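You operate a simulated robot arm through the tools that you are given. There is no shell and no other tool. Be economical: measure what you need, move in short steps, check, and stop when the job is done.

You run a simulated robot arm. Do the job below in one go: nothing can be reset, and whatever is moved stays where it is left.

TASK
Zero the height gauge with the cylinder that the blue tag names.
Fine: knob to the cylinder's figure, blue key, cylinder back in the grey tray.

The check looks at the end state, three seconds after you hand in, the way a careful person would. Anything else that was tipped, shoved, dropped, spilled or broken makes it a failure.

THE ROBOT
A 5-joint arm with a two-finger parallel gripper, fixed in place. Base frame: the origin is at the foot of the arm, x ahead of it, y to its left, z up. Lengths are in m, angles in rad, forces in N, time in s.
With the tool pointing down near the work surface it reaches from about 0.26 to 0.6 m from the base axis. Its first joint turns from -1.152 to 1.152 rad. The tool tilts only in the upright plane through the base axis and itself; it spins freely about its own axis. Payload 1.57 kg.
The tool frame sits at the grasp point between the pads (the TCP): z along the fingers, y along the line on which they close. The tips reach 0.03 m beyond it. The gripper opens to 0.08 m. The fingers are 0.017 m wide and 0.012 m thick; the gripper's body (0.04 by 0.082 m) begins 0.08 m behind the TCP.
Orientation is that of the tool frame in the base frame, as [roll, pitch, yaw] about the fixed x, y, z axes, in that order (R = Rz(yaw) Ry(pitch) Rx(roll)). With the fingers straight down and closing along the base's y, the tool's x points along the base's -x, its y along +y and its z along -z.

THE INTERFACE
- The arm moves only by the tool drive_tool. Its argument "plan" is a list of rows, each an object of numbers (a shift or turn left out is 0, a gripper value left out holds the last): "wx", "wy", "wz": the turn, a rotation vector about the tool's x, y, z in rad; "x", "y", "z": the shift along the tool's x, y, z in m; "grip": the gripper command, from -1 (fully open) to 1 (shut), values between in proportion. In form: [{"wx": .., "wy": .., "wz": .., "x": .., "y": .., "z": .., "grip": ..}, ...]. A call has 1 to 8 rows; each row shifts and turns the commanded pose from where the row before left it, along the tool's axes as they then stand. Each row takes 0.2 s and may step no farther than 0.05 m and 0.15 rad from the row before; otherwise, or with a gripper value out of range, the whole call is refused. A pose out of reach is approached as far as the arm can. The call stops where the force on the tool passes 40 N (or 10 N more than at its start, if that is more) or the arm is blocked; 0.2 s more then pass. The fingers move at their own pace (about 0.153 m/s each) and stop on an object; they squeeze with about 21 N. The grip force told is the motor's: it shows also when the fingers shut on nothing. Time passes only in rows, and 0.2 s behind the last, so rows that do not move let the fingers close. It gives the time, the measured TCP pose, the force on the tool (base axes), the opening and the grip force at its end, in the units of the frame above (readings bear some noise).
- Cameras (640 x 400 px; columns grow to the right, rows downward): "scene" is fixed at [0.0458, 0.4037, 0.5181]; the picture's right is [-0.66, -0.76, 0.00], its down [-0.47, 0.41, -0.78] and it looks along [0.59, -0.51, -0.62] (base axes); focal length 289 px, centre (320, 200). "wrist" rides on the gripper at [-0.032, 0, -0.078] in the tool frame; the picture's right is [0.00, -1.00, 0.00], its down [0.97, 0.00, -0.24] and it looks along [0.24, 0.00, 0.97] (tool axes); focal length 218 px, centre (320, 200). There is no depth. A picture from a camera that has moved, and an enlarged one, comes with that camera's place and axes in the base frame and with its lens.
- snapshot(camera): a new picture of that camera. It takes no simulated time.
- zoom(camera, box): a new picture of the part [left, top, right, bottom] of that camera's present view, enlarged. It takes no simulated time.
- finish_job(): hands the job in; it is judged then, once.

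Go step by step. Nothing tells you positions but the pictures and the camera data: compare them with the known pose of the tool, close in by small moves and look again before you grip or let go. The budget is 120 turns and 76 pictures, counting those below and the enlarged ones. Unless the task says otherwise, let go and move clear before handing in, and close with one line.

The tools are called after "Call:" as name(argument=value, ...) on one line, values as JSON. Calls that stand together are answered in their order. drive_tool: Moves the arm, as the interface text tells. Its arguments: {"type":"object","properties":{"plan":{"type":"array","items":{"type":"object","properties":{"wx":{"type":"number"},"wy":{"type":"number"},"wz":{"type":"number"},"x":{"type":"number"},"y":{"type":"number"},"z":{"type":"number"},"grip":{"type":"number"}}}}},"required":["plan"]} The other tools are called the same way: snapshot (camera) takes a picture; zoom (camera, box) takes an enlarged picture of a part of a camera's view; finish_job () hands the job in.

At the start:

```text
t: 0.0
eef_pos: [0.3426, -0.1365, 0.3247]
tcp_rot: [-3.142, 0.002, -3.141]
force: [0.6, 0.5, -0.4]
gripper_width: 0.0798
gripper_force: 0.0
```

scene: 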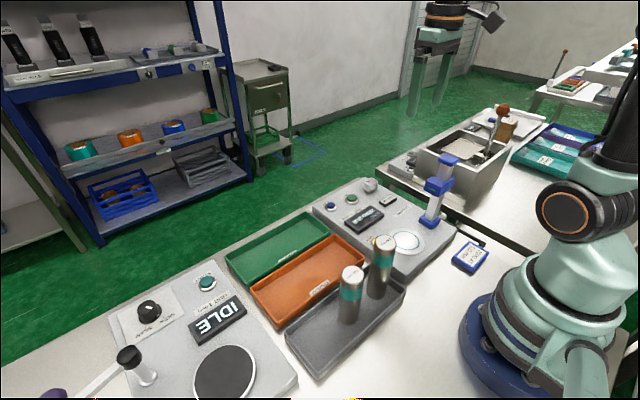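
wrist: 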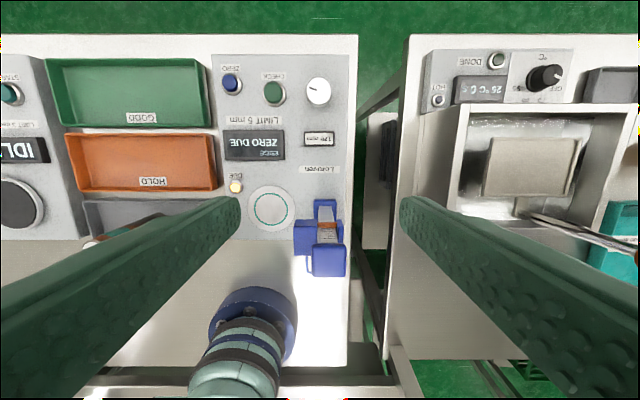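

I see the height gauge station (blue gauge stand, round anvil, keys, knob), a grey tray with two cylinders and a blue tag. I'll zoom in to read them.

Call:
zoom(camera="scene", box=[310, 140, 500, 290])

Call:
zoom(camera="scene", box=[280, 220, 420, 380])

Call:
zoom(camera="wrist", box=[200, 50, 360, 280])

Call:
zoom(camera="scene", box=[445, 230, 495, 280])

```text
2.67 times, centred on (405, 215) of scene
camera zoom: at [0.0458, 0.4037, 0.5181], right [-0.66, -0.76, 0.0], down [-0.47, 0.41, -0.78], along [0.59, -0.51, -0.62], focal length 770 px, centre (93, 160)
```

zoom: 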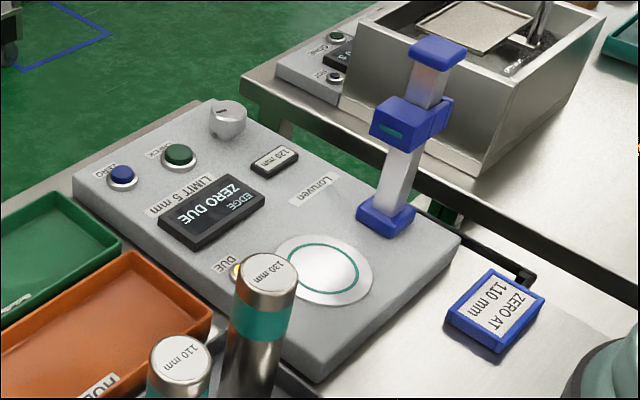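

```text
2.50 times, centred on (350, 300) of scene
camera zoom: at [0.0458, 0.4037, 0.5181], right [-0.66, -0.76, 0.0], down [-0.47, 0.41, -0.78], along [0.59, -0.51, -0.62], focal length 722 px, centre (245, -50)
```

zoom: 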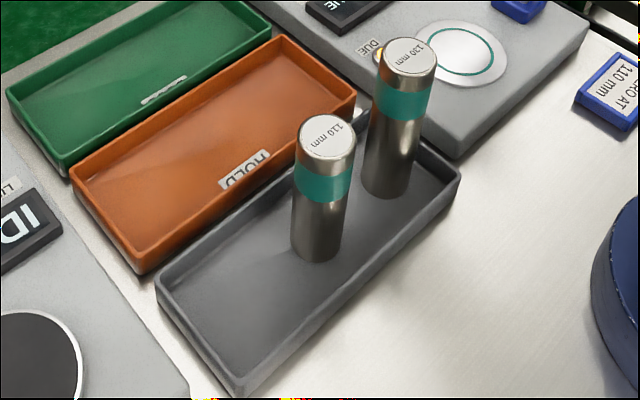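

```text
1.74 times, centred on (280, 165) of wrist
camera zoom: at [0.3716, -0.1351, 0.4019], right [0.0, -1.0, 0.0], down [-0.97, 0.0, 0.24], along [-0.24, 0.0, -0.97], focal length 380 px, centre (390, 261)
```

zoom: 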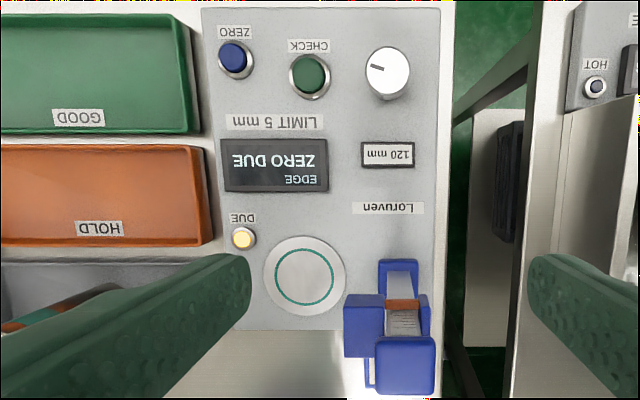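

```text
8.00 times, centred on (470, 255) of scene
camera zoom: at [0.0458, 0.4037, 0.5181], right [-0.66, -0.76, 0.0], down [-0.47, 0.41, -0.78], along [0.59, -0.51, -0.62], focal length 2310 px, centre (-880, -240)
```

zoom: 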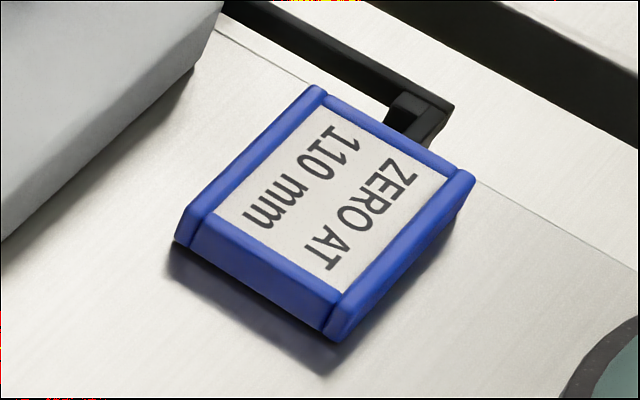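

The tag says ZERO AT 110 mm; the 110 cylinder is the one at about (0.243, 0.159), the anvil is about (0.264, -0.048), the knob (shows 120 mm) about (0.452, -0.135), and the blue ZERO key about (0.467, 0.001). I'll move over the knob for a closer look.

Call:
drive_tool(plan=[{"x": -0.037}, {"x": -0.037}, {"x": -0.036}, {"z": 0.045}, {"z": 0.045}, {"z": 0.045}, {}])

Call:
snapshot(camera="wrist")

Call:
zoom(camera="scene", box=[320, 160, 440, 240])

```text
t: 1.6
eef_pos: [0.4512, -0.1381, 0.1891]
tcp_rot: [3.141, 0.0, -3.141]
force: [0.1, 0.2, 0.2]
gripper_width: 0.0801
gripper_force: 0.1
```

```text
69 pictures are left
camera wrist: at [0.4799, -0.1367, 0.2657], right [0.0, -1.0, 0.0], down [-0.97, 0.0, 0.24], along [-0.24, 0.0, -0.97], focal length 218 px, centre (320, 200)
```

wrist: 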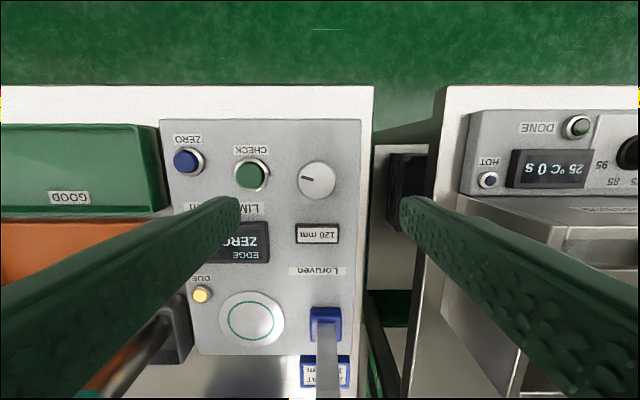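

```text
5.00 times, centred on (380, 200) of scene
camera zoom: at [0.0458, 0.4037, 0.5181], right [-0.66, -0.76, 0.0], down [-0.47, 0.41, -0.78], along [0.59, -0.51, -0.62], focal length 1444 px, centre (20, 200)
```

zoom: 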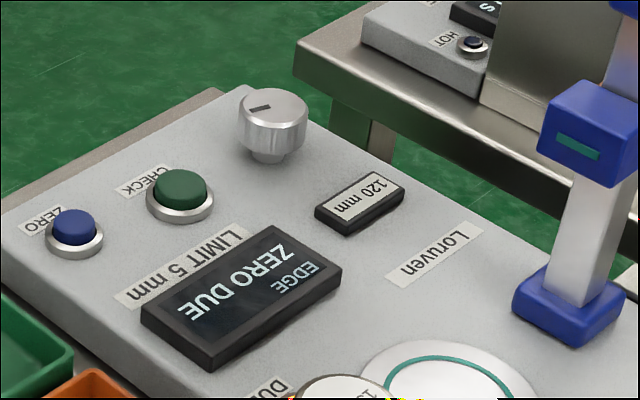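

The knob centre is about (0.448, -0.135), top about z 0.06. I'll lower the open fingers around it and close gently.

Call:
drive_tool(plan=[{"x": 0.003, "y": 0.003}, {"z": 0.04}, {"z": 0.04}, {"z": 0.034}, {}])

Call:
snapshot(camera="wrist")

Call:
zoom(camera="scene", box=[320, 140, 440, 240])

```text
t: 2.8
eef_pos: [0.4488, -0.1333, 0.0751]
tcp_rot: [-3.141, 0.0, -3.141]
force: [-0.5, 0.3, -0.1]
gripper_width: 0.0802
gripper_force: 0.1
```

```text
67 pictures are left
camera wrist: at [0.4791, -0.1328, 0.1521], right [0.0, -1.0, 0.0], down [-0.97, 0.0, 0.24], along [-0.24, 0.0, -0.97], focal length 218 px, centre (320, 200)
```

wrist: 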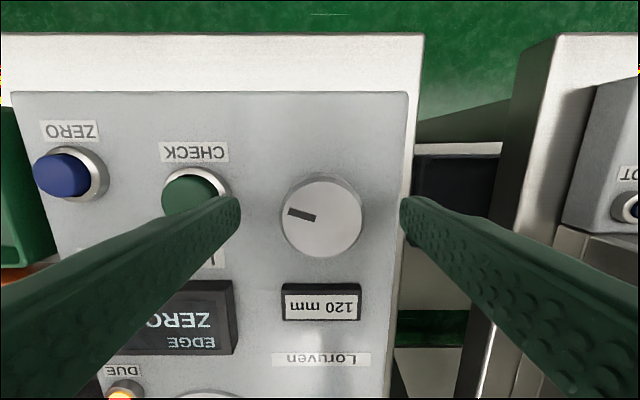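

```text
4.00 times, centred on (380, 190) of scene
camera zoom: at [0.0458, 0.4037, 0.5181], right [-0.66, -0.76, 0.0], down [-0.47, 0.41, -0.78], along [0.59, -0.51, -0.62], focal length 1155 px, centre (80, 240)
```

zoom: 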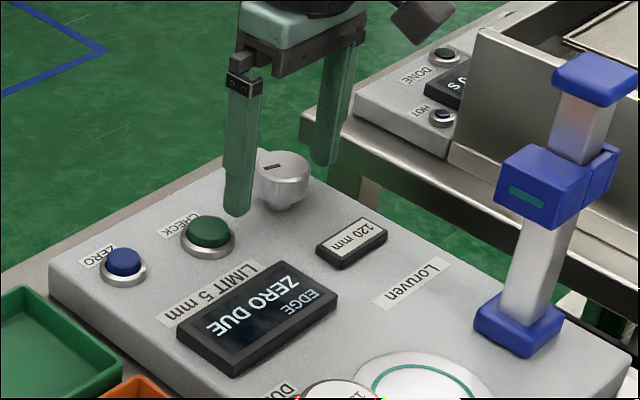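

The knob is centred between the fingers. I'll narrow the fingers (clear of the CHECK key), lower a little and close on the knob.

Call:
drive_tool(plan=[{"grip": -0.3}, {"grip": -0.3}, {"z": 0.006}, {}, {"grip": 1}, {}, {}])

Call:
zoom(camera="scene", box=[320, 140, 440, 240])

```text
t: 4.4
eef_pos: [0.4496, -0.1343, 0.0702]
tcp_rot: [-3.14, 0.001, 3.141]
force: [-1.0, -17.3, -2.0]
gripper_width: 0.0377
gripper_force: 43.6
```

```text
4.00 times, centred on (380, 190) of scene
camera zoom: at [0.0458, 0.4037, 0.518], right [-0.66, -0.75, 0.0], down [-0.47, 0.41, -0.78], along [0.59, -0.51, -0.62], focal length 1155 px, centre (80, 240)
```

zoom: 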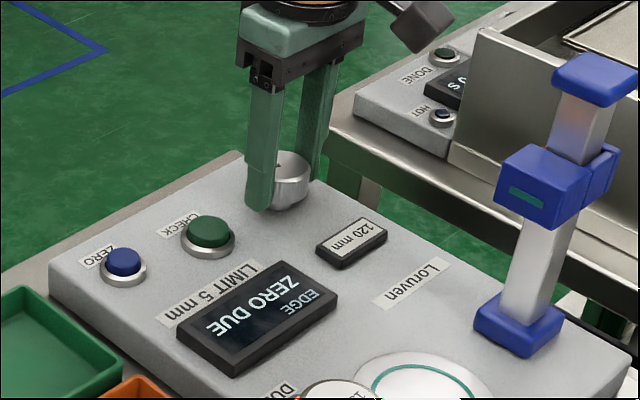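

Grip holds the knob with some side load; I'll ease the offset and turn a little counter-clockwise (seen from above).

Call:
drive_tool(plan=[{"y": -0.002}, {"wz": -0.1}, {"wz": -0.1}, {}])

Call:
zoom(camera="scene", box=[320, 140, 440, 240])

```text
t: 5.4
eef_pos: [0.4492, -0.1355, 0.0709]
tcp_rot: [3.141, 0.002, -2.938]
force: [14.4, -2.7, -21.0]
gripper_width: 0.0375
gripper_force: 43.7
```

```text
4.00 times, centred on (380, 190) of scene
camera zoom: at [0.0459, 0.4037, 0.5181], right [-0.66, -0.76, 0.0], down [-0.47, 0.41, -0.78], along [0.59, -0.51, -0.62], focal length 1155 px, centre (80, 240)
```

zoom: 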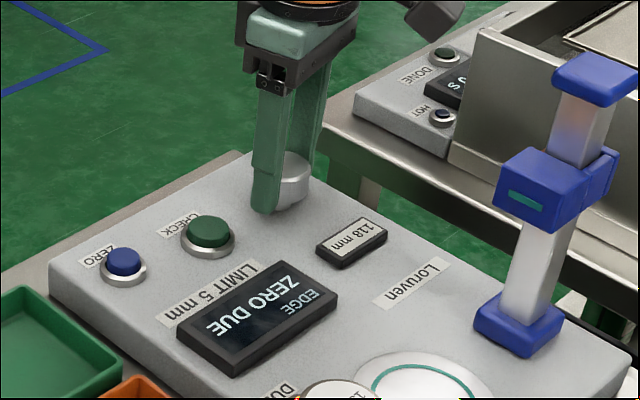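

The display now reads 118 mm, so this direction decreases. I'll keep turning.

Call:
drive_tool(plan=[{"wz": -0.1}, {"wz": -0.1}, {"wz": -0.1}, {"wz": -0.1}, {}])

Call:
zoom(camera="scene", box=[320, 140, 440, 240])

```text
t: 6.6
eef_pos: [0.4494, -0.1367, 0.0694]
tcp_rot: [-3.139, 0.002, -2.539]
force: [17.8, -6.3, -34.4]
gripper_width: 0.0376
gripper_force: 43.7
```

```text
4.00 times, centred on (380, 190) of scene
camera zoom: at [0.046, 0.4037, 0.5181], right [-0.66, -0.76, 0.0], down [-0.47, 0.41, -0.78], along [0.59, -0.51, -0.62], focal length 1155 px, centre (80, 240)
```

zoom: 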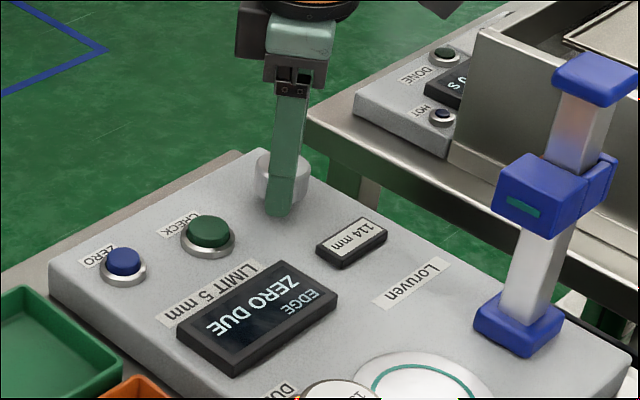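

It reads 114 mm and the load is building; I'll open slightly to relieve it, re-close, and check.

Call:
drive_tool(plan=[{"grip": -0.3}, {"grip": -0.3}, {}])

Call:
snapshot(camera="wrist")

```text
t: 7.4
eef_pos: [0.4483, -0.135, 0.0696]
tcp_rot: [-3.14, 0.002, -2.542]
force: [-0.3, -0.1, -0.1]
gripper_width: 0.0519
gripper_force: 0.0
```

```text
62 pictures are left
camera wrist: at [0.473, -0.1159, 0.1475], right [0.56, -0.83, 0.0], down [-0.8, -0.55, 0.24], along [-0.2, -0.14, -0.97], focal length 218 px, centre (320, 200)
```

wrist: 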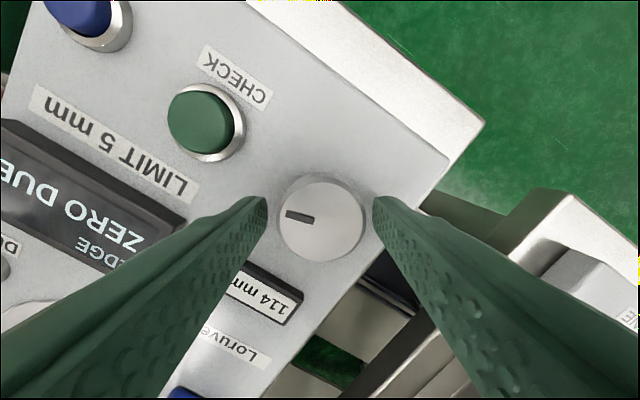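

The knob is centred again. Re-closing and turning another 0.4 rad.

Call:
drive_tool(plan=[{"grip": 1}, {}, {}, {"wz": -0.1}, {"wz": -0.1}, {"wz": -0.1}, {"wz": -0.1}, {}])

Call:
snapshot(camera="wrist")

Call:
zoom(camera="scene", box=[320, 140, 440, 240])

```text
t: 9.2
eef_pos: [0.4496, -0.1354, 0.0709]
tcp_rot: [-3.141, 0.0, -2.139]
force: [-0.8, -12.9, 4.2]
gripper_width: 0.0377
gripper_force: 44.1
```

```text
61 pictures are left
camera wrist: at [0.4644, -0.1076, 0.1475], right [0.84, -0.54, 0.0], down [-0.52, -0.82, 0.24], along [-0.13, -0.2, -0.97], focal length 218 px, centre (320, 200)
```

wrist: 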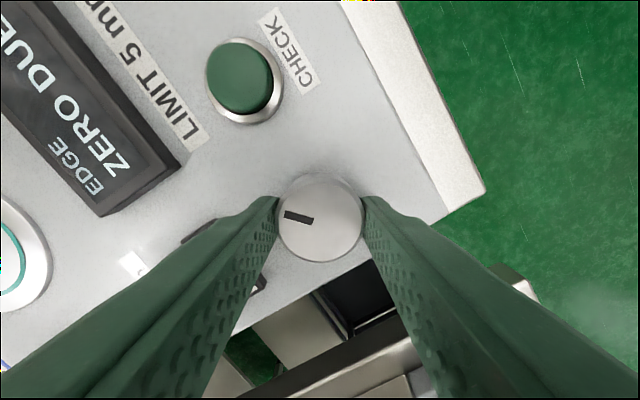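

```text
4.00 times, centred on (380, 190) of scene
camera zoom: at [0.0458, 0.4037, 0.518], right [-0.66, -0.75, 0.0], down [-0.47, 0.41, -0.78], along [0.59, -0.51, -0.62], focal length 1155 px, centre (80, 240)
```

zoom: 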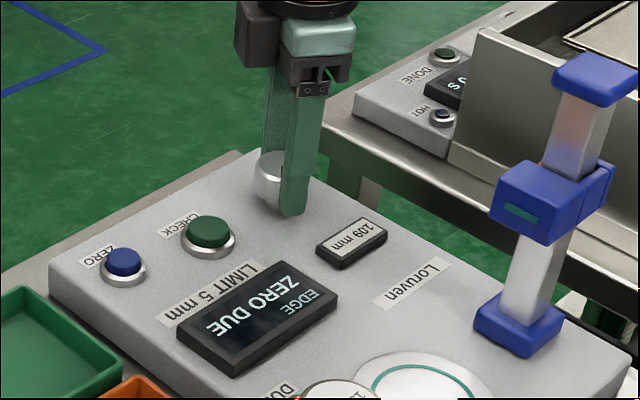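

It reads 109 mm – slightly too far (and the blue slide has dropped with the knob). Turning back a bit.

Call:
drive_tool(plan=[{"wz": 0.07}, {}])

Call:
zoom(camera="scene", box=[380, 140, 460, 240])

```text
t: 9.8
eef_pos: [0.4492, -0.1358, 0.0713]
tcp_rot: [-3.139, 0.0, -2.213]
force: [-1.4, -15.0, 7.6]
gripper_width: 0.0374
gripper_force: 43.7
```

```text
4.00 times, centred on (420, 190) of scene
camera zoom: at [0.0458, 0.4038, 0.518], right [-0.66, -0.75, 0.0], down [-0.47, 0.41, -0.78], along [0.59, -0.51, -0.62], focal length 1155 px, centre (-80, 240)
```

zoom: 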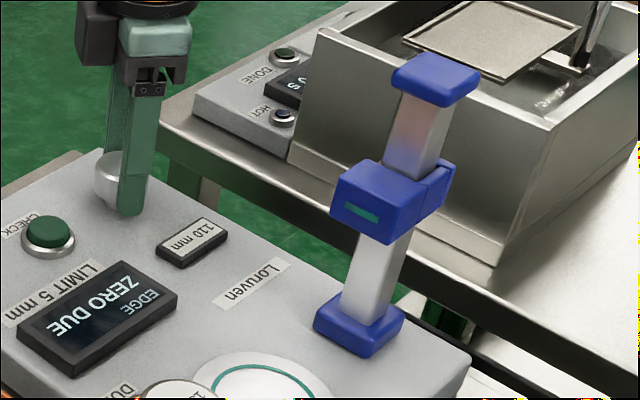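

It reads 110 mm. Releasing and lifting straight up.

Call:
drive_tool(plan=[{"grip": -0.3}, {}, {"z": -0.04}, {"z": -0.05}, {"z": -0.05}, {"z": -0.03}, {}])

Call:
zoom(camera="scene", box=[320, 140, 480, 290])

Call:
snapshot(camera="wrist")

```text
t: 11.4
eef_pos: [0.4496, -0.1364, 0.24]
tcp_rot: [-3.141, 0.001, -2.212]
force: [-0.6, 0.6, -0.7]
gripper_width: 0.052
gripper_force: 0.1
```

```text
2.67 times, centred on (400, 215) of scene
camera zoom: at [0.0458, 0.4037, 0.5181], right [-0.66, -0.76, 0.0], down [-0.47, 0.41, -0.78], along [0.59, -0.51, -0.62], focal length 770 px, centre (107, 160)
```

zoom: 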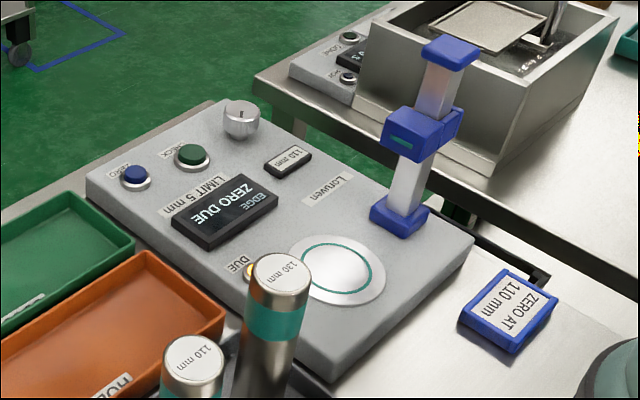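

```text
57 pictures are left
camera wrist: at [0.4667, -0.1092, 0.3177], right [0.8, -0.6, 0.0], down [-0.58, -0.78, 0.24], along [-0.14, -0.19, -0.97], focal length 218 px, centre (320, 200)
```

wrist: 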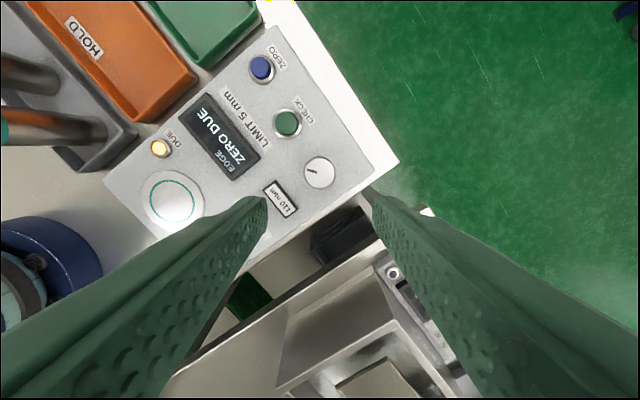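

Display holds 110 mm. Now I'll spin the gripper so it closes along the base x axis and travel at height to above the 110 cylinder.

Call:
drive_tool(plan=[{"wz": -0.128, "grip": -1}, {"wz": -0.128}, {"wz": -0.128}, {"wz": -0.128}, {"wz": -0.129}, {}])

Call:
drive_tool(plan=[{"x": -0.037, "y": 0.0258}, {"x": -0.037, "y": 0.0258}, {"x": -0.037, "y": 0.0258}, {"x": -0.037, "y": 0.0258}, {"x": -0.037, "y": 0.0258}, {"x": -0.037, "y": 0.0258}, {}, {}])

Call:
snapshot(camera="wrist")

Call:
snapshot(camera="scene")

```text
t: 12.8
eef_pos: [0.4491, -0.1361, 0.2393]
tcp_rot: [-3.141, -0.001, -1.568]
force: [-0.6, -0.1, 0.5]
gripper_width: 0.0801
gripper_force: 0.0
```

```text
t: 14.6
eef_pos: [0.2922, 0.0875, 0.2393]
tcp_rot: [3.141, 0.0, -1.571]
force: [0.1, 0.6, 0.1]
gripper_width: 0.08
gripper_force: 0.1
```

```text
56 pictures are left
camera wrist: at [0.2908, 0.121, 0.3152], right [1.0, 0.0, 0.0], down [0.0, -0.97, 0.24], along [0.0, -0.24, -0.97], focal length 218 px, centre (320, 200)
```

wrist: 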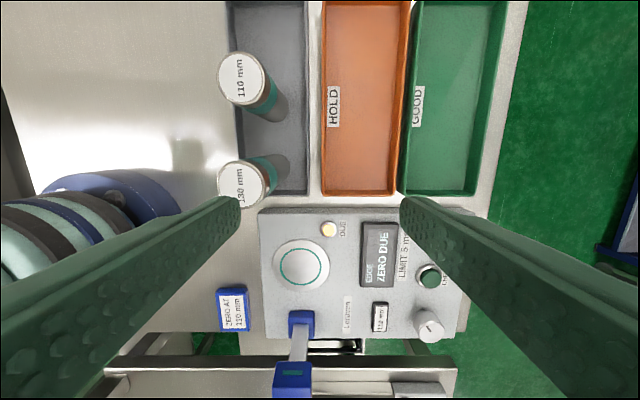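

```text
55 pictures are left
```

scene: 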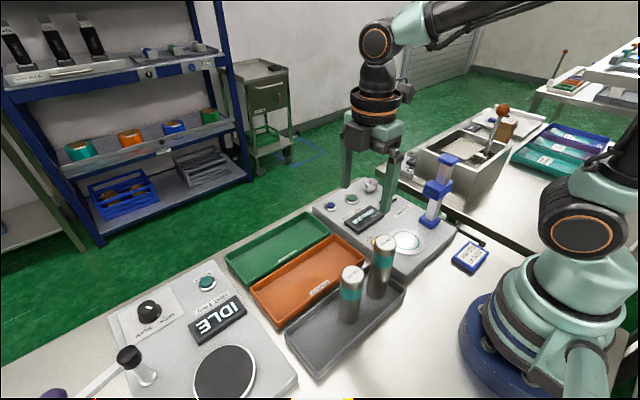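

Triangulating, the 110 cylinder is near (0.233, 0.171) with its top at about z 0.13. I'll go above it and check.

Call:
drive_tool(plan=[{"x": -0.028, "y": 0.02}, {"x": -0.028, "y": 0.02}, {"x": -0.027, "y": 0.019}, {}, {}])

Call:
snapshot(camera="wrist")

```text
t: 15.8
eef_pos: [0.2343, 0.1706, 0.2391]
tcp_rot: [-3.141, 0.0, -1.572]
force: [-0.1, -0.5, -0.7]
gripper_width: 0.0801
gripper_force: 0.0
```

```text
54 pictures are left
camera wrist: at [0.2317, 0.2034, 0.3166], right [1.0, 0.0, 0.0], down [0.0, -0.97, 0.24], along [0.0, -0.24, -0.97], focal length 218 px, centre (320, 200)
```

wrist: 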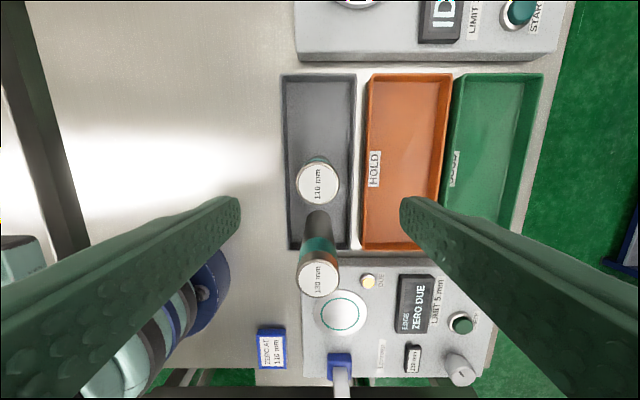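

The cylinder is at about (0.231, 0.172); small correction and then lower partway.

Call:
drive_tool(plan=[{"x": -0.002, "y": 0.003}, {"z": 0.04}, {"z": 0.04}, {}, {}])

Call:
snapshot(camera="wrist")

Call:
zoom(camera="scene", box=[270, 140, 450, 340])

```text
t: 17.0
eef_pos: [0.2305, 0.1723, 0.1589]
tcp_rot: [-3.141, -0.001, -1.57]
force: [0.1, 0.1, -0.1]
gripper_width: 0.0798
gripper_force: 0.1
```

```text
53 pictures are left
camera wrist: at [0.2289, 0.2044, 0.2365], right [1.0, 0.0, 0.0], down [0.0, -0.97, 0.24], along [0.0, -0.24, -0.97], focal length 218 px, centre (320, 200)
```

wrist: 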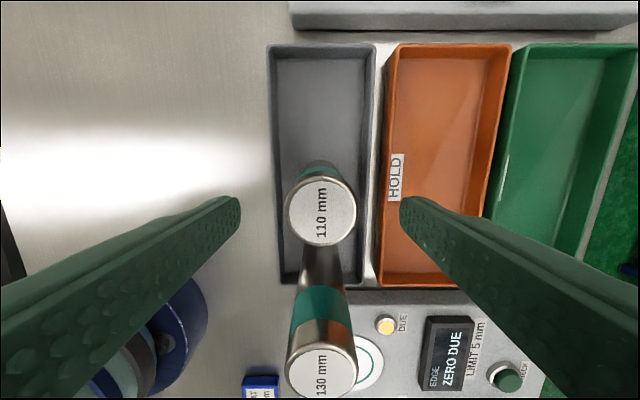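

```text
2.00 times, centred on (360, 240) of scene
camera zoom: at [0.0458, 0.4037, 0.5181], right [-0.66, -0.76, 0.0], down [-0.47, 0.41, -0.78], along [0.59, -0.51, -0.62], focal length 578 px, centre (240, 120)
```

zoom: 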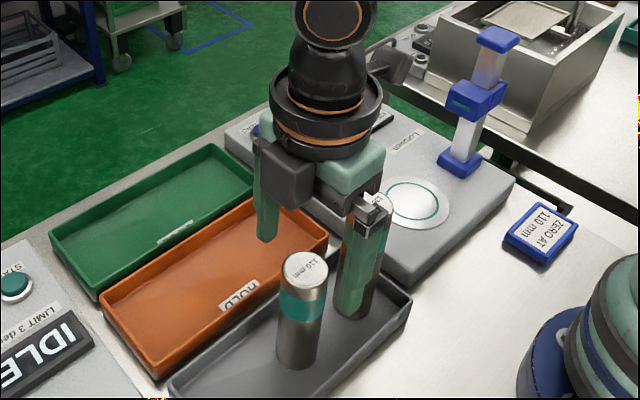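

Well centred over the cylinder. Lowering and closing.

Call:
drive_tool(plan=[{"y": 0.001, "z": 0.035}, {"z": 0.035}, {}, {"grip": 1}, {}, {}])

Call:
zoom(camera="scene", box=[270, 180, 450, 380])

```text
t: 18.4
eef_pos: [0.2316, 0.1707, 0.0901]
tcp_rot: [-3.141, 0.001, -1.57]
force: [-0.2, -0.3, 0.2]
gripper_width: 0.0389
gripper_force: 21.4
```

```text
2.00 times, centred on (360, 280) of scene
camera zoom: at [0.0458, 0.4037, 0.518], right [-0.66, -0.76, 0.0], down [-0.47, 0.41, -0.78], along [0.59, -0.51, -0.62], focal length 578 px, centre (240, 40)
```

zoom: 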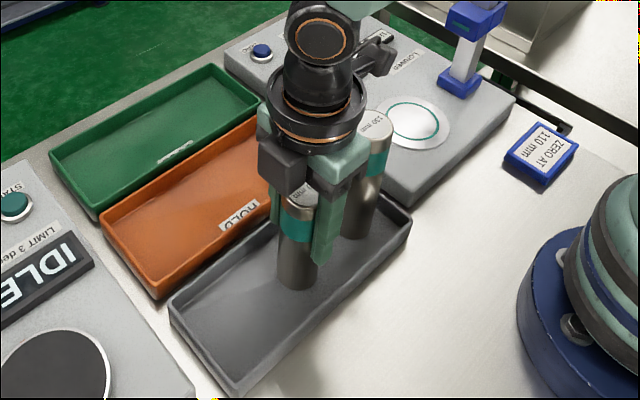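

Gripped at 0.039 m. Lifting straight up.

Call:
drive_tool(plan=[{"z": -0.01}, {"z": -0.03}, {"z": -0.04}, {"z": -0.04}, {"z": -0.04}, {}])

Call:
snapshot(camera="scene")

```text
t: 19.8
eef_pos: [0.2311, 0.1712, 0.2494]
tcp_rot: [-3.141, 0.001, -1.571]
force: [0.4, -0.4, -3.4]
gripper_width: 0.0387
gripper_force: 20.9
```

```text
50 pictures are left
```

scene: 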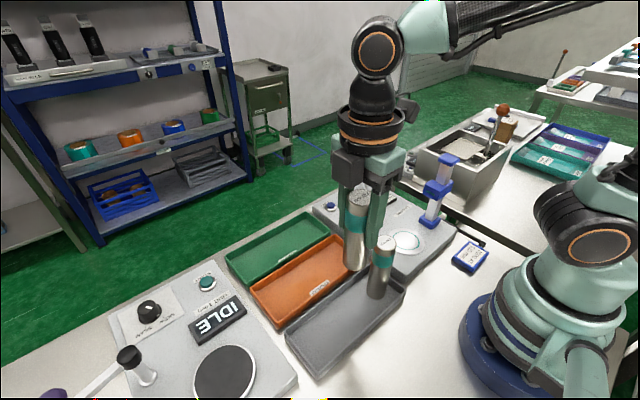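

The cylinder is held. Carrying it high past the 130 cylinder to over the anvil.

Call:
drive_tool(plan=[{"z": -0.02, "y": -0.017}, {"y": -0.016}, {"x": 0.045}, {"x": 0.045}, {"x": 0.045}, {"x": 0.045}, {"x": 0.037}, {}])

Call:
drive_tool(plan=[{}])

Call:
snapshot(camera="wrist")

Call:
zoom(camera="scene", box=[310, 100, 500, 300])

```text
t: 21.6
eef_pos: [0.263, -0.0475, 0.2668]
tcp_rot: [-3.141, 0.0, -1.572]
force: [0.0, -0.5, -4.0]
gripper_width: 0.0385
gripper_force: 21.3
```

```text
t: 22.0
eef_pos: [0.264, -0.0466, 0.267]
tcp_rot: [3.14, 0.0, -1.571]
force: [0.3, 0.3, -3.5]
gripper_width: 0.0385
gripper_force: 21.5
```

```text
49 pictures are left
camera wrist: at [0.261, -0.0141, 0.3447], right [1.0, 0.0, 0.0], down [0.0, -0.97, 0.24], along [0.0, -0.24, -0.97], focal length 218 px, centre (320, 200)
```

wrist: 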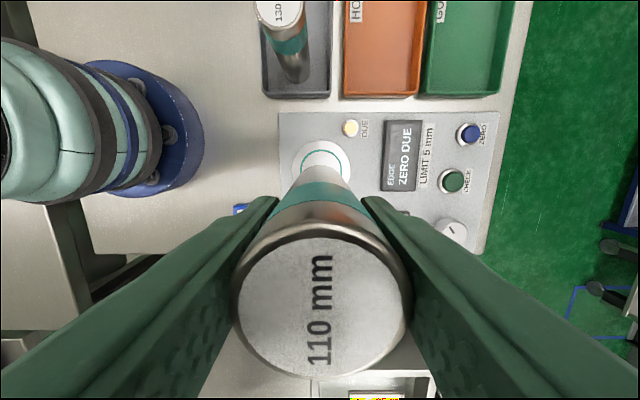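

```text
2.00 times, centred on (405, 200) of scene
camera zoom: at [0.0458, 0.4037, 0.5181], right [-0.66, -0.76, 0.0], down [-0.47, 0.41, -0.78], along [0.59, -0.51, -0.62], focal length 578 px, centre (150, 200)
```

zoom: 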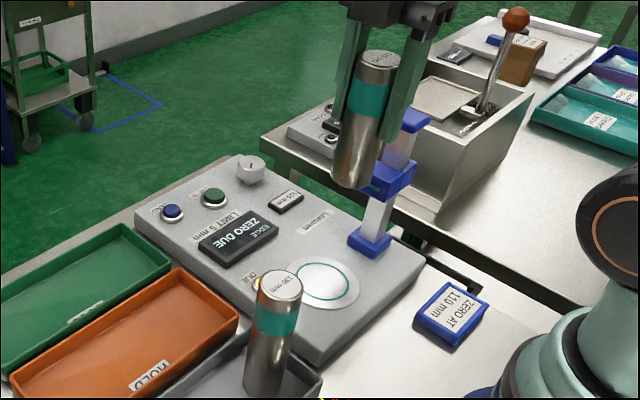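

Anvil centre is about (0.264, -0.048), and the cylinder is directly above it. Lowering to a couple of centimetres above.

Call:
drive_tool(plan=[{"x": 0.001, "z": 0.04}, {"z": 0.04}, {"z": 0.04}, {"z": 0.02}, {}, {}])

Call:
zoom(camera="scene", box=[350, 140, 480, 280])

Call:
snapshot(camera="wrist")

```text
t: 23.4
eef_pos: [0.2628, -0.0451, 0.1298]
tcp_rot: [-3.141, 0.001, -1.57]
force: [-0.1, 1.2, -4.8]
gripper_width: 0.0386
gripper_force: 20.7
```

```text
2.86 times, centred on (415, 210) of scene
camera zoom: at [0.0458, 0.4037, 0.5181], right [-0.66, -0.76, 0.0], down [-0.47, 0.41, -0.78], along [0.59, -0.51, -0.62], focal length 825 px, centre (49, 171)
```

zoom: 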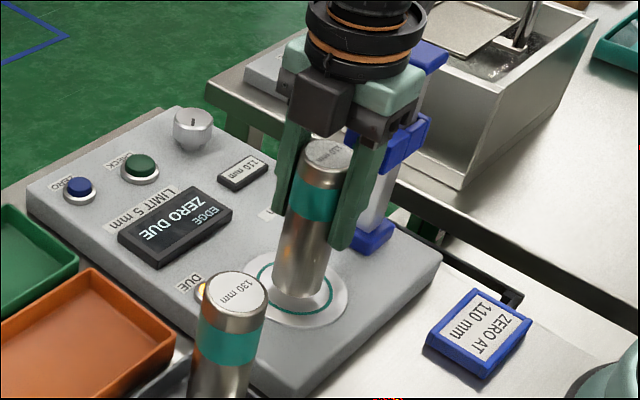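

```text
46 pictures are left
camera wrist: at [0.2613, -0.0128, 0.2067], right [1.0, 0.0, 0.0], down [0.0, -0.97, 0.24], along [0.0, -0.24, -0.97], focal length 218 px, centre (320, 200)
```

wrist: 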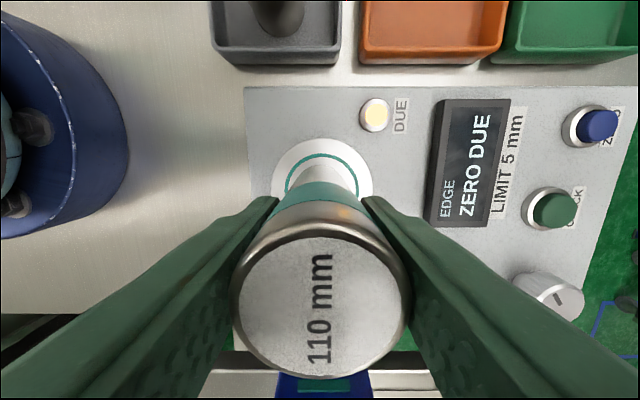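

Aligned over the ring. Lowering slowly until contact.

Call:
drive_tool(plan=[{"x": 0.001, "z": 0.01}, {"z": 0.008}, {"z": 0.004}, {}])

Call:
zoom(camera="scene", box=[370, 180, 450, 260])

```text
t: 24.4
eef_pos: [0.2639, -0.0468, 0.1086]
tcp_rot: [-3.137, 0.001, -1.569]
force: [-0.4, -0.8, 15.7]
gripper_width: 0.0389
gripper_force: 21.1
```

```text
5.00 times, centred on (410, 220) of scene
camera zoom: at [0.0458, 0.4037, 0.5181], right [-0.66, -0.76, 0.0], down [-0.47, 0.41, -0.78], along [0.59, -0.51, -0.62], focal length 1444 px, centre (-130, 100)
```

zoom: 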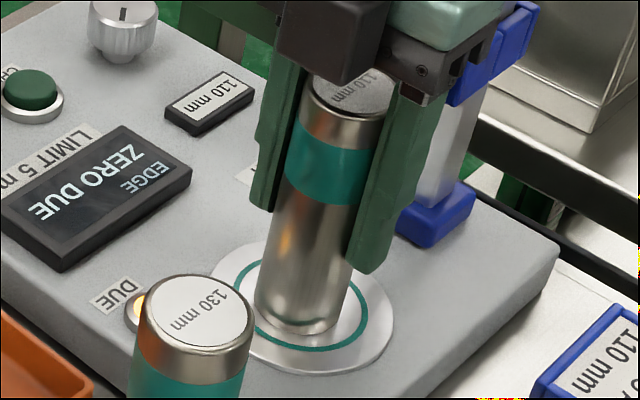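

The cylinder has landed inside the ring (contact at z 0.1086). Easing the load, releasing and lifting.

Call:
drive_tool(plan=[{"z": -0.0015}, {"grip": -0.4}, {"grip": -1}, {}, {}])

Call:
snapshot(camera="wrist")

Call:
zoom(camera="scene", box=[340, 160, 460, 260])

```text
t: 25.6
eef_pos: [0.2643, -0.0472, 0.1074]
tcp_rot: [3.141, -0.002, -1.572]
force: [0.2, -0.4, -0.1]
gripper_width: 0.0801
gripper_force: 0.0
```

```text
44 pictures are left
camera wrist: at [0.2622, -0.0137, 0.1861], right [1.0, 0.0, 0.0], down [0.0, -0.97, 0.24], along [0.0, -0.24, -0.97], focal length 218 px, centre (320, 200)
```

wrist: 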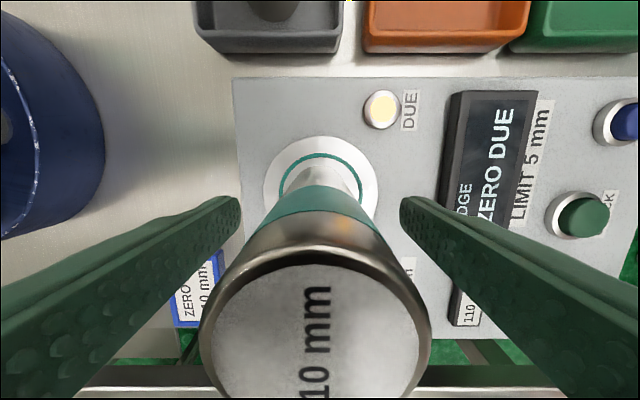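

```text
4.00 times, centred on (400, 210) of scene
camera zoom: at [0.0458, 0.4037, 0.5181], right [-0.66, -0.76, 0.0], down [-0.47, 0.41, -0.78], along [0.59, -0.51, -0.62], focal length 1155 px, centre (0, 160)
```

zoom: 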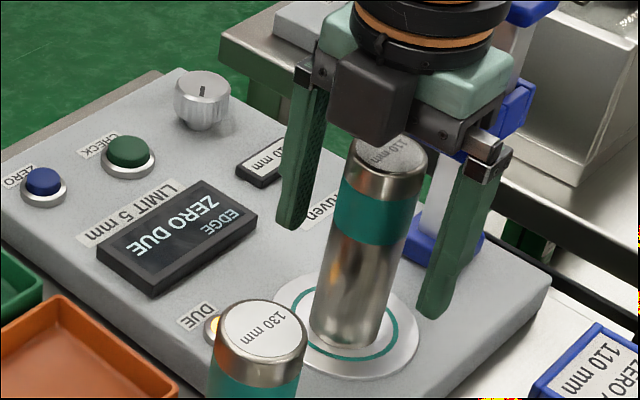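

It stands on its own. Lifting clear and moving toward the blue ZERO key with closed fingers.

Call:
drive_tool(plan=[{"z": -0.02}, {"z": -0.04}, {"z": -0.045}, {"z": -0.045}, {}])

Call:
drive_tool(plan=[{"y": -0.04, "x": -0.01}, {"y": -0.04, "x": -0.01}, {"y": -0.04, "x": -0.01}, {"y": -0.04, "x": -0.01}, {"y": -0.043, "x": -0.008, "grip": 1}, {}, {}])

Call:
drive_tool(plan=[{"z": 0.04}, {"z": 0.04}, {"z": 0.04}, {"z": 0.02}, {}])

Call:
snapshot(camera="wrist")

Call:
zoom(camera="scene", box=[300, 150, 460, 260])

```text
t: 26.8
eef_pos: [0.2618, -0.0479, 0.2587]
tcp_rot: [3.142, 0.0, -1.571]
force: [0.1, 0.0, 0.3]
gripper_width: 0.08
gripper_force: 0.0
```

```text
t: 28.4
eef_pos: [0.4685, -0.0011, 0.261]
tcp_rot: [-3.14, 0.0, -1.572]
force: [0.2, 0.5, 0.0]
gripper_width: 0.0
gripper_force: 21.2
```

```text
t: 29.6
eef_pos: [0.4688, 0.0016, 0.1186]
tcp_rot: [-3.141, 0.001, -1.572]
force: [-0.5, 0.1, 0.2]
gripper_width: 0.0
gripper_force: 20.8
```

```text
42 pictures are left
camera wrist: at [0.4664, 0.0334, 0.1958], right [1.0, 0.0, 0.0], down [0.0, -0.97, 0.24], along [0.0, -0.24, -0.97], focal length 218 px, centre (320, 200)
```

wrist: 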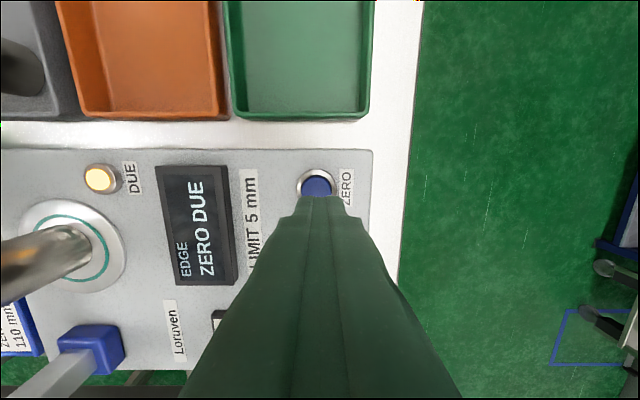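

```text
3.64 times, centred on (380, 205) of scene
camera zoom: at [0.0458, 0.4037, 0.5181], right [-0.66, -0.76, 0.0], down [-0.47, 0.41, -0.78], along [0.59, -0.51, -0.62], focal length 1050 px, centre (102, 182)
```

zoom: 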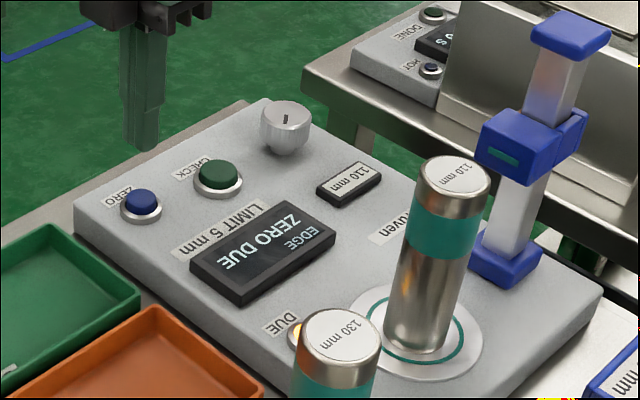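

The ZERO key is about (0.463, 0.0065). Correcting and lowering in small steps.

Call:
drive_tool(plan=[{"x": -0.005, "y": 0.005}, {"z": 0.02}, {"z": 0.012}, {}])

Call:
zoom(camera="scene", box=[300, 160, 400, 240])

Call:
snapshot(camera="wrist")

```text
t: 30.6
eef_pos: [0.4616, 0.0063, 0.0879]
tcp_rot: [3.141, -0.001, -1.571]
force: [-0.5, 0.4, -0.1]
gripper_width: 0.0001
gripper_force: 21.1
```

```text
5.00 times, centred on (350, 200) of scene
camera zoom: at [0.0458, 0.4037, 0.5181], right [-0.66, -0.76, 0.0], down [-0.47, 0.41, -0.78], along [0.59, -0.51, -0.62], focal length 1444 px, centre (170, 200)
```

zoom: 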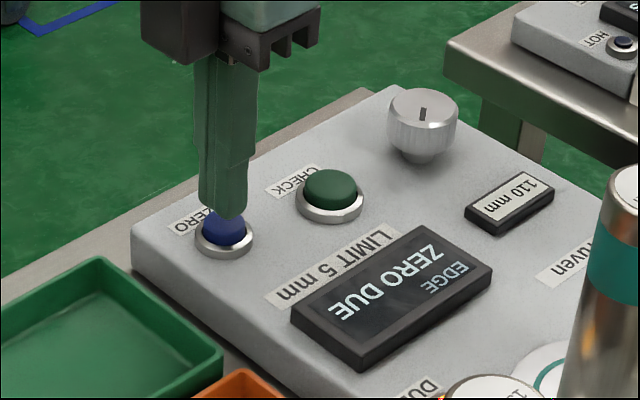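

```text
39 pictures are left
camera wrist: at [0.46, 0.0386, 0.1641], right [1.0, 0.0, 0.0], down [0.0, -0.97, 0.24], along [0.0, -0.24, -0.97], focal length 218 px, centre (320, 200)
```

wrist: 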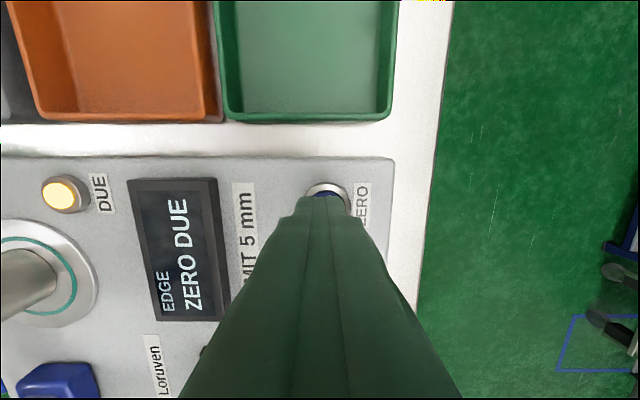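

Small centring correction, then press gently.

Call:
drive_tool(plan=[{"x": 0.002, "y": -0.002}, {"z": 0.006}, {"z": 0.004}, {"z": 0.003}, {}])

Call:
zoom(camera="scene", box=[300, 160, 400, 240])

```text
t: 31.8
eef_pos: [0.4638, 0.0033, 0.0755]
tcp_rot: [-3.142, 0.001, -1.571]
force: [0.1, 0.2, 0.5]
gripper_width: 0.0
gripper_force: 20.9
```

```text
5.00 times, centred on (350, 200) of scene
camera zoom: at [0.0458, 0.4037, 0.5181], right [-0.66, -0.76, 0.0], down [-0.47, 0.41, -0.78], along [0.59, -0.51, -0.62], focal length 1444 px, centre (170, 200)
```

zoom: 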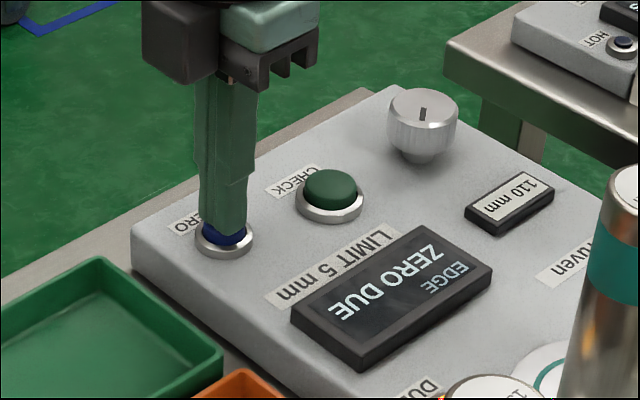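

Almost touching; continuing down in 1.5–2 mm steps.

Call:
drive_tool(plan=[{"z": 0.002}, {"z": 0.002}, {"z": 0.0015}, {}])

Call:
zoom(camera="scene", box=[300, 160, 400, 240])

```text
t: 32.8
eef_pos: [0.4643, 0.0031, 0.0694]
tcp_rot: [-3.139, 0.001, -1.569]
force: [3.8, -0.6, 7.7]
gripper_width: 0.0
gripper_force: 20.5
```

```text
5.00 times, centred on (350, 200) of scene
camera zoom: at [0.0458, 0.4037, 0.5181], right [-0.66, -0.76, 0.0], down [-0.47, 0.41, -0.78], along [0.59, -0.51, -0.62], focal length 1444 px, centre (170, 200)
```

zoom: 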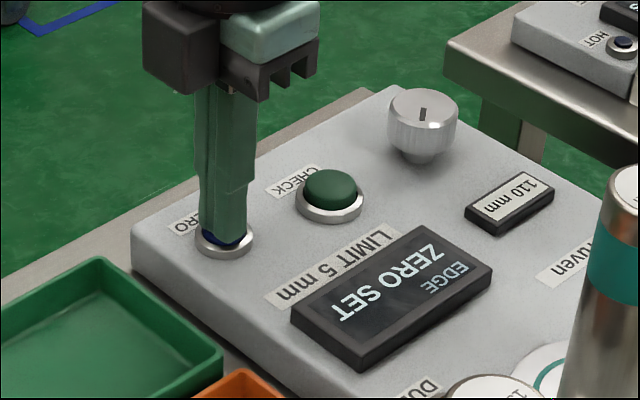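

The display shows ZERO SET. Retracting up and going back above the cylinder.

Call:
drive_tool(plan=[{"z": -0.01}, {"z": -0.045}, {"z": -0.045}, {"z": -0.045}, {"z": -0.045}, {}])

Call:
drive_tool(plan=[{"x": 0.01, "y": 0.04, "grip": -1}, {"x": 0.01, "y": 0.04}, {"x": 0.01, "y": 0.04}, {"x": 0.01, "y": 0.04}, {"x": 0.01, "y": 0.04}, {}, {}])

Call:
snapshot(camera="wrist")

Call:
zoom(camera="scene", box=[300, 130, 460, 260])

```text
t: 34.2
eef_pos: [0.4629, 0.004, 0.2617]
tcp_rot: [-3.141, 0.0, -1.571]
force: [-0.2, 0.6, -0.2]
gripper_width: 0.0
gripper_force: 21.3
```

```text
t: 35.8
eef_pos: [0.2631, -0.0459, 0.2603]
tcp_rot: [3.139, 0.0, -1.571]
force: [0.5, 0.1, 0.1]
gripper_width: 0.08
gripper_force: 0.1
```

```text
36 pictures are left
camera wrist: at [0.2609, -0.0128, 0.3374], right [1.0, 0.0, 0.0], down [0.0, -0.97, 0.24], along [0.0, -0.24, -0.97], focal length 218 px, centre (320, 200)
```

wrist: 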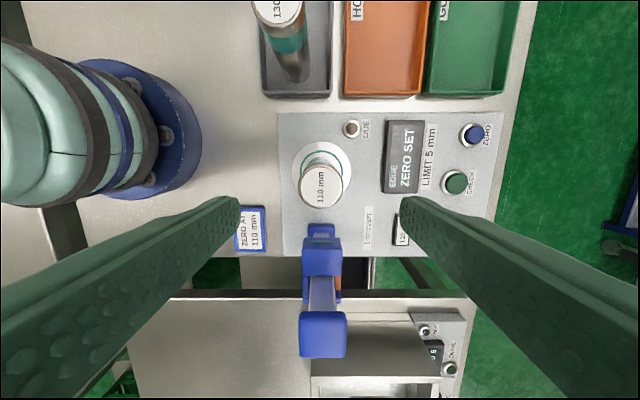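

```text
3.08 times, centred on (380, 195) of scene
camera zoom: at [0.0458, 0.4037, 0.5181], right [-0.66, -0.76, 0.0], down [-0.47, 0.41, -0.78], along [0.59, -0.51, -0.62], focal length 888 px, centre (135, 215)
```

zoom: 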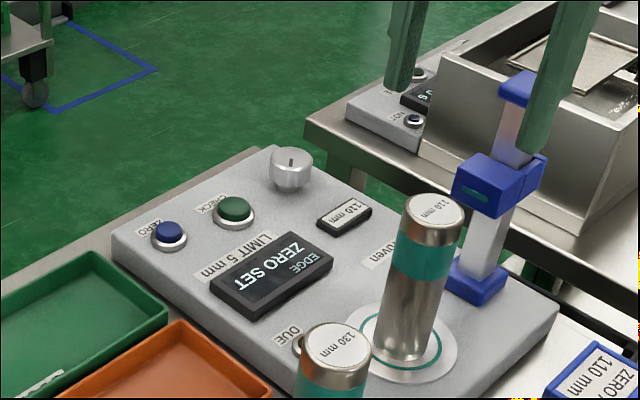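

ZERO SET stays on and the DUE lamp is off. Now lowering over the cylinder (grasp at z ≈ 0.108 as before).

Call:
drive_tool(plan=[{"x": 0.001, "y": -0.001, "z": 0.04}, {"z": 0.04}, {}, {"z": 0.04}, {"z": 0.032}, {}])

Call:
drive_tool(plan=[{"grip": 1}, {}, {}])

Call:
drive_tool(plan=[{"z": -0.01}, {"z": -0.03}, {"z": -0.04}, {"z": -0.04}, {"z": -0.045}, {}])

Call:
zoom(camera="scene", box=[280, 120, 480, 360])

```text
t: 37.2
eef_pos: [0.2675, -0.0454, 0.1062]
tcp_rot: [3.141, 0.0, -1.573]
force: [0.0, -1.1, 0.2]
gripper_width: 0.08
gripper_force: 0.0
```

```text
t: 38.0
eef_pos: [0.2671, -0.0451, 0.1068]
tcp_rot: [3.141, 0.0, -1.57]
force: [0.9, 0.2, -0.3]
gripper_width: 0.0387
gripper_force: 21.3
```

```text
t: 39.4
eef_pos: [0.2651, -0.0472, 0.2739]
tcp_rot: [-3.14, -0.001, -1.57]
force: [0.5, -0.7, -4.2]
gripper_width: 0.0386
gripper_force: 20.8
```

```text
1.67 times, centred on (380, 240) of scene
camera zoom: at [0.0458, 0.4037, 0.5181], right [-0.66, -0.76, 0.0], down [-0.47, 0.41, -0.78], along [0.59, -0.51, -0.62], focal length 481 px, centre (220, 133)
```

zoom: 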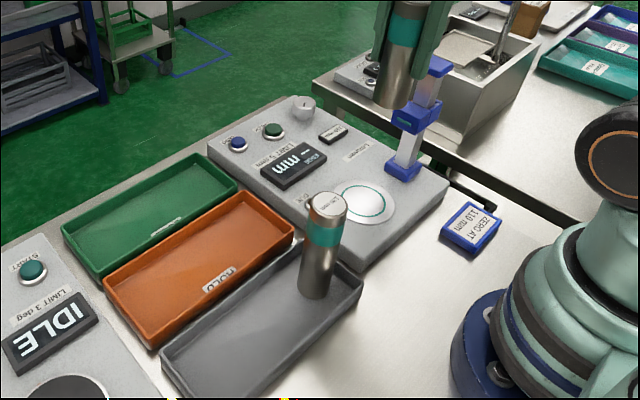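

The cylinder is up again. Carrying it back above its old spot in the grey tray.

Call:
drive_tool(plan=[{"x": -0.045}, {"x": -0.045}, {"x": -0.045}, {"x": -0.045}, {"x": -0.039}, {"y": 0.033}, {}, {}])

Call:
snapshot(camera="wrist")

Call:
snapshot(camera="scene")

```text
t: 41.2
eef_pos: [0.2308, 0.1726, 0.2711]
tcp_rot: [3.141, 0.001, -1.57]
force: [0.3, 0.1, -3.9]
gripper_width: 0.039
gripper_force: 21.3
```

```text
33 pictures are left
camera wrist: at [0.2294, 0.2062, 0.3476], right [1.0, 0.0, 0.0], down [0.0, -0.97, 0.24], along [0.0, -0.24, -0.97], focal length 218 px, centre (320, 200)
```

wrist: 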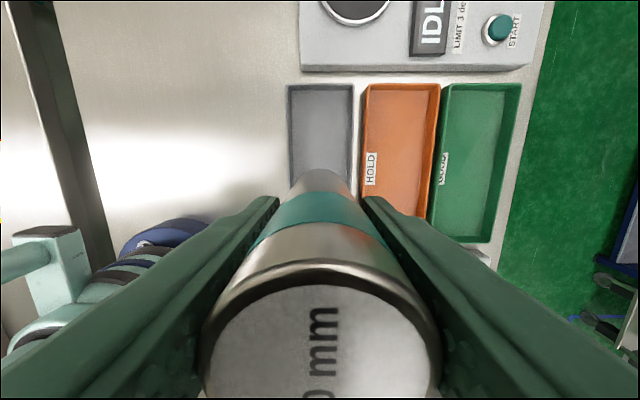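

```text
32 pictures are left
```

scene: 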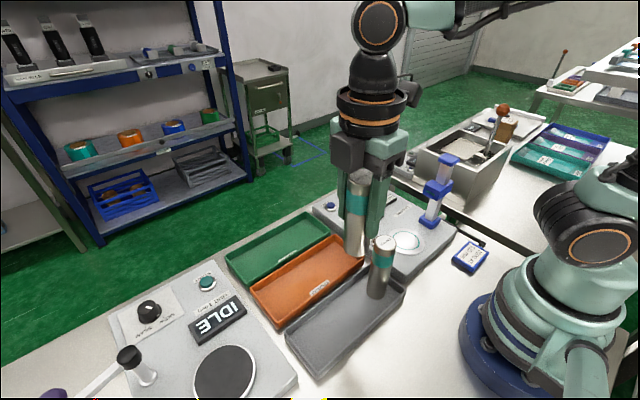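

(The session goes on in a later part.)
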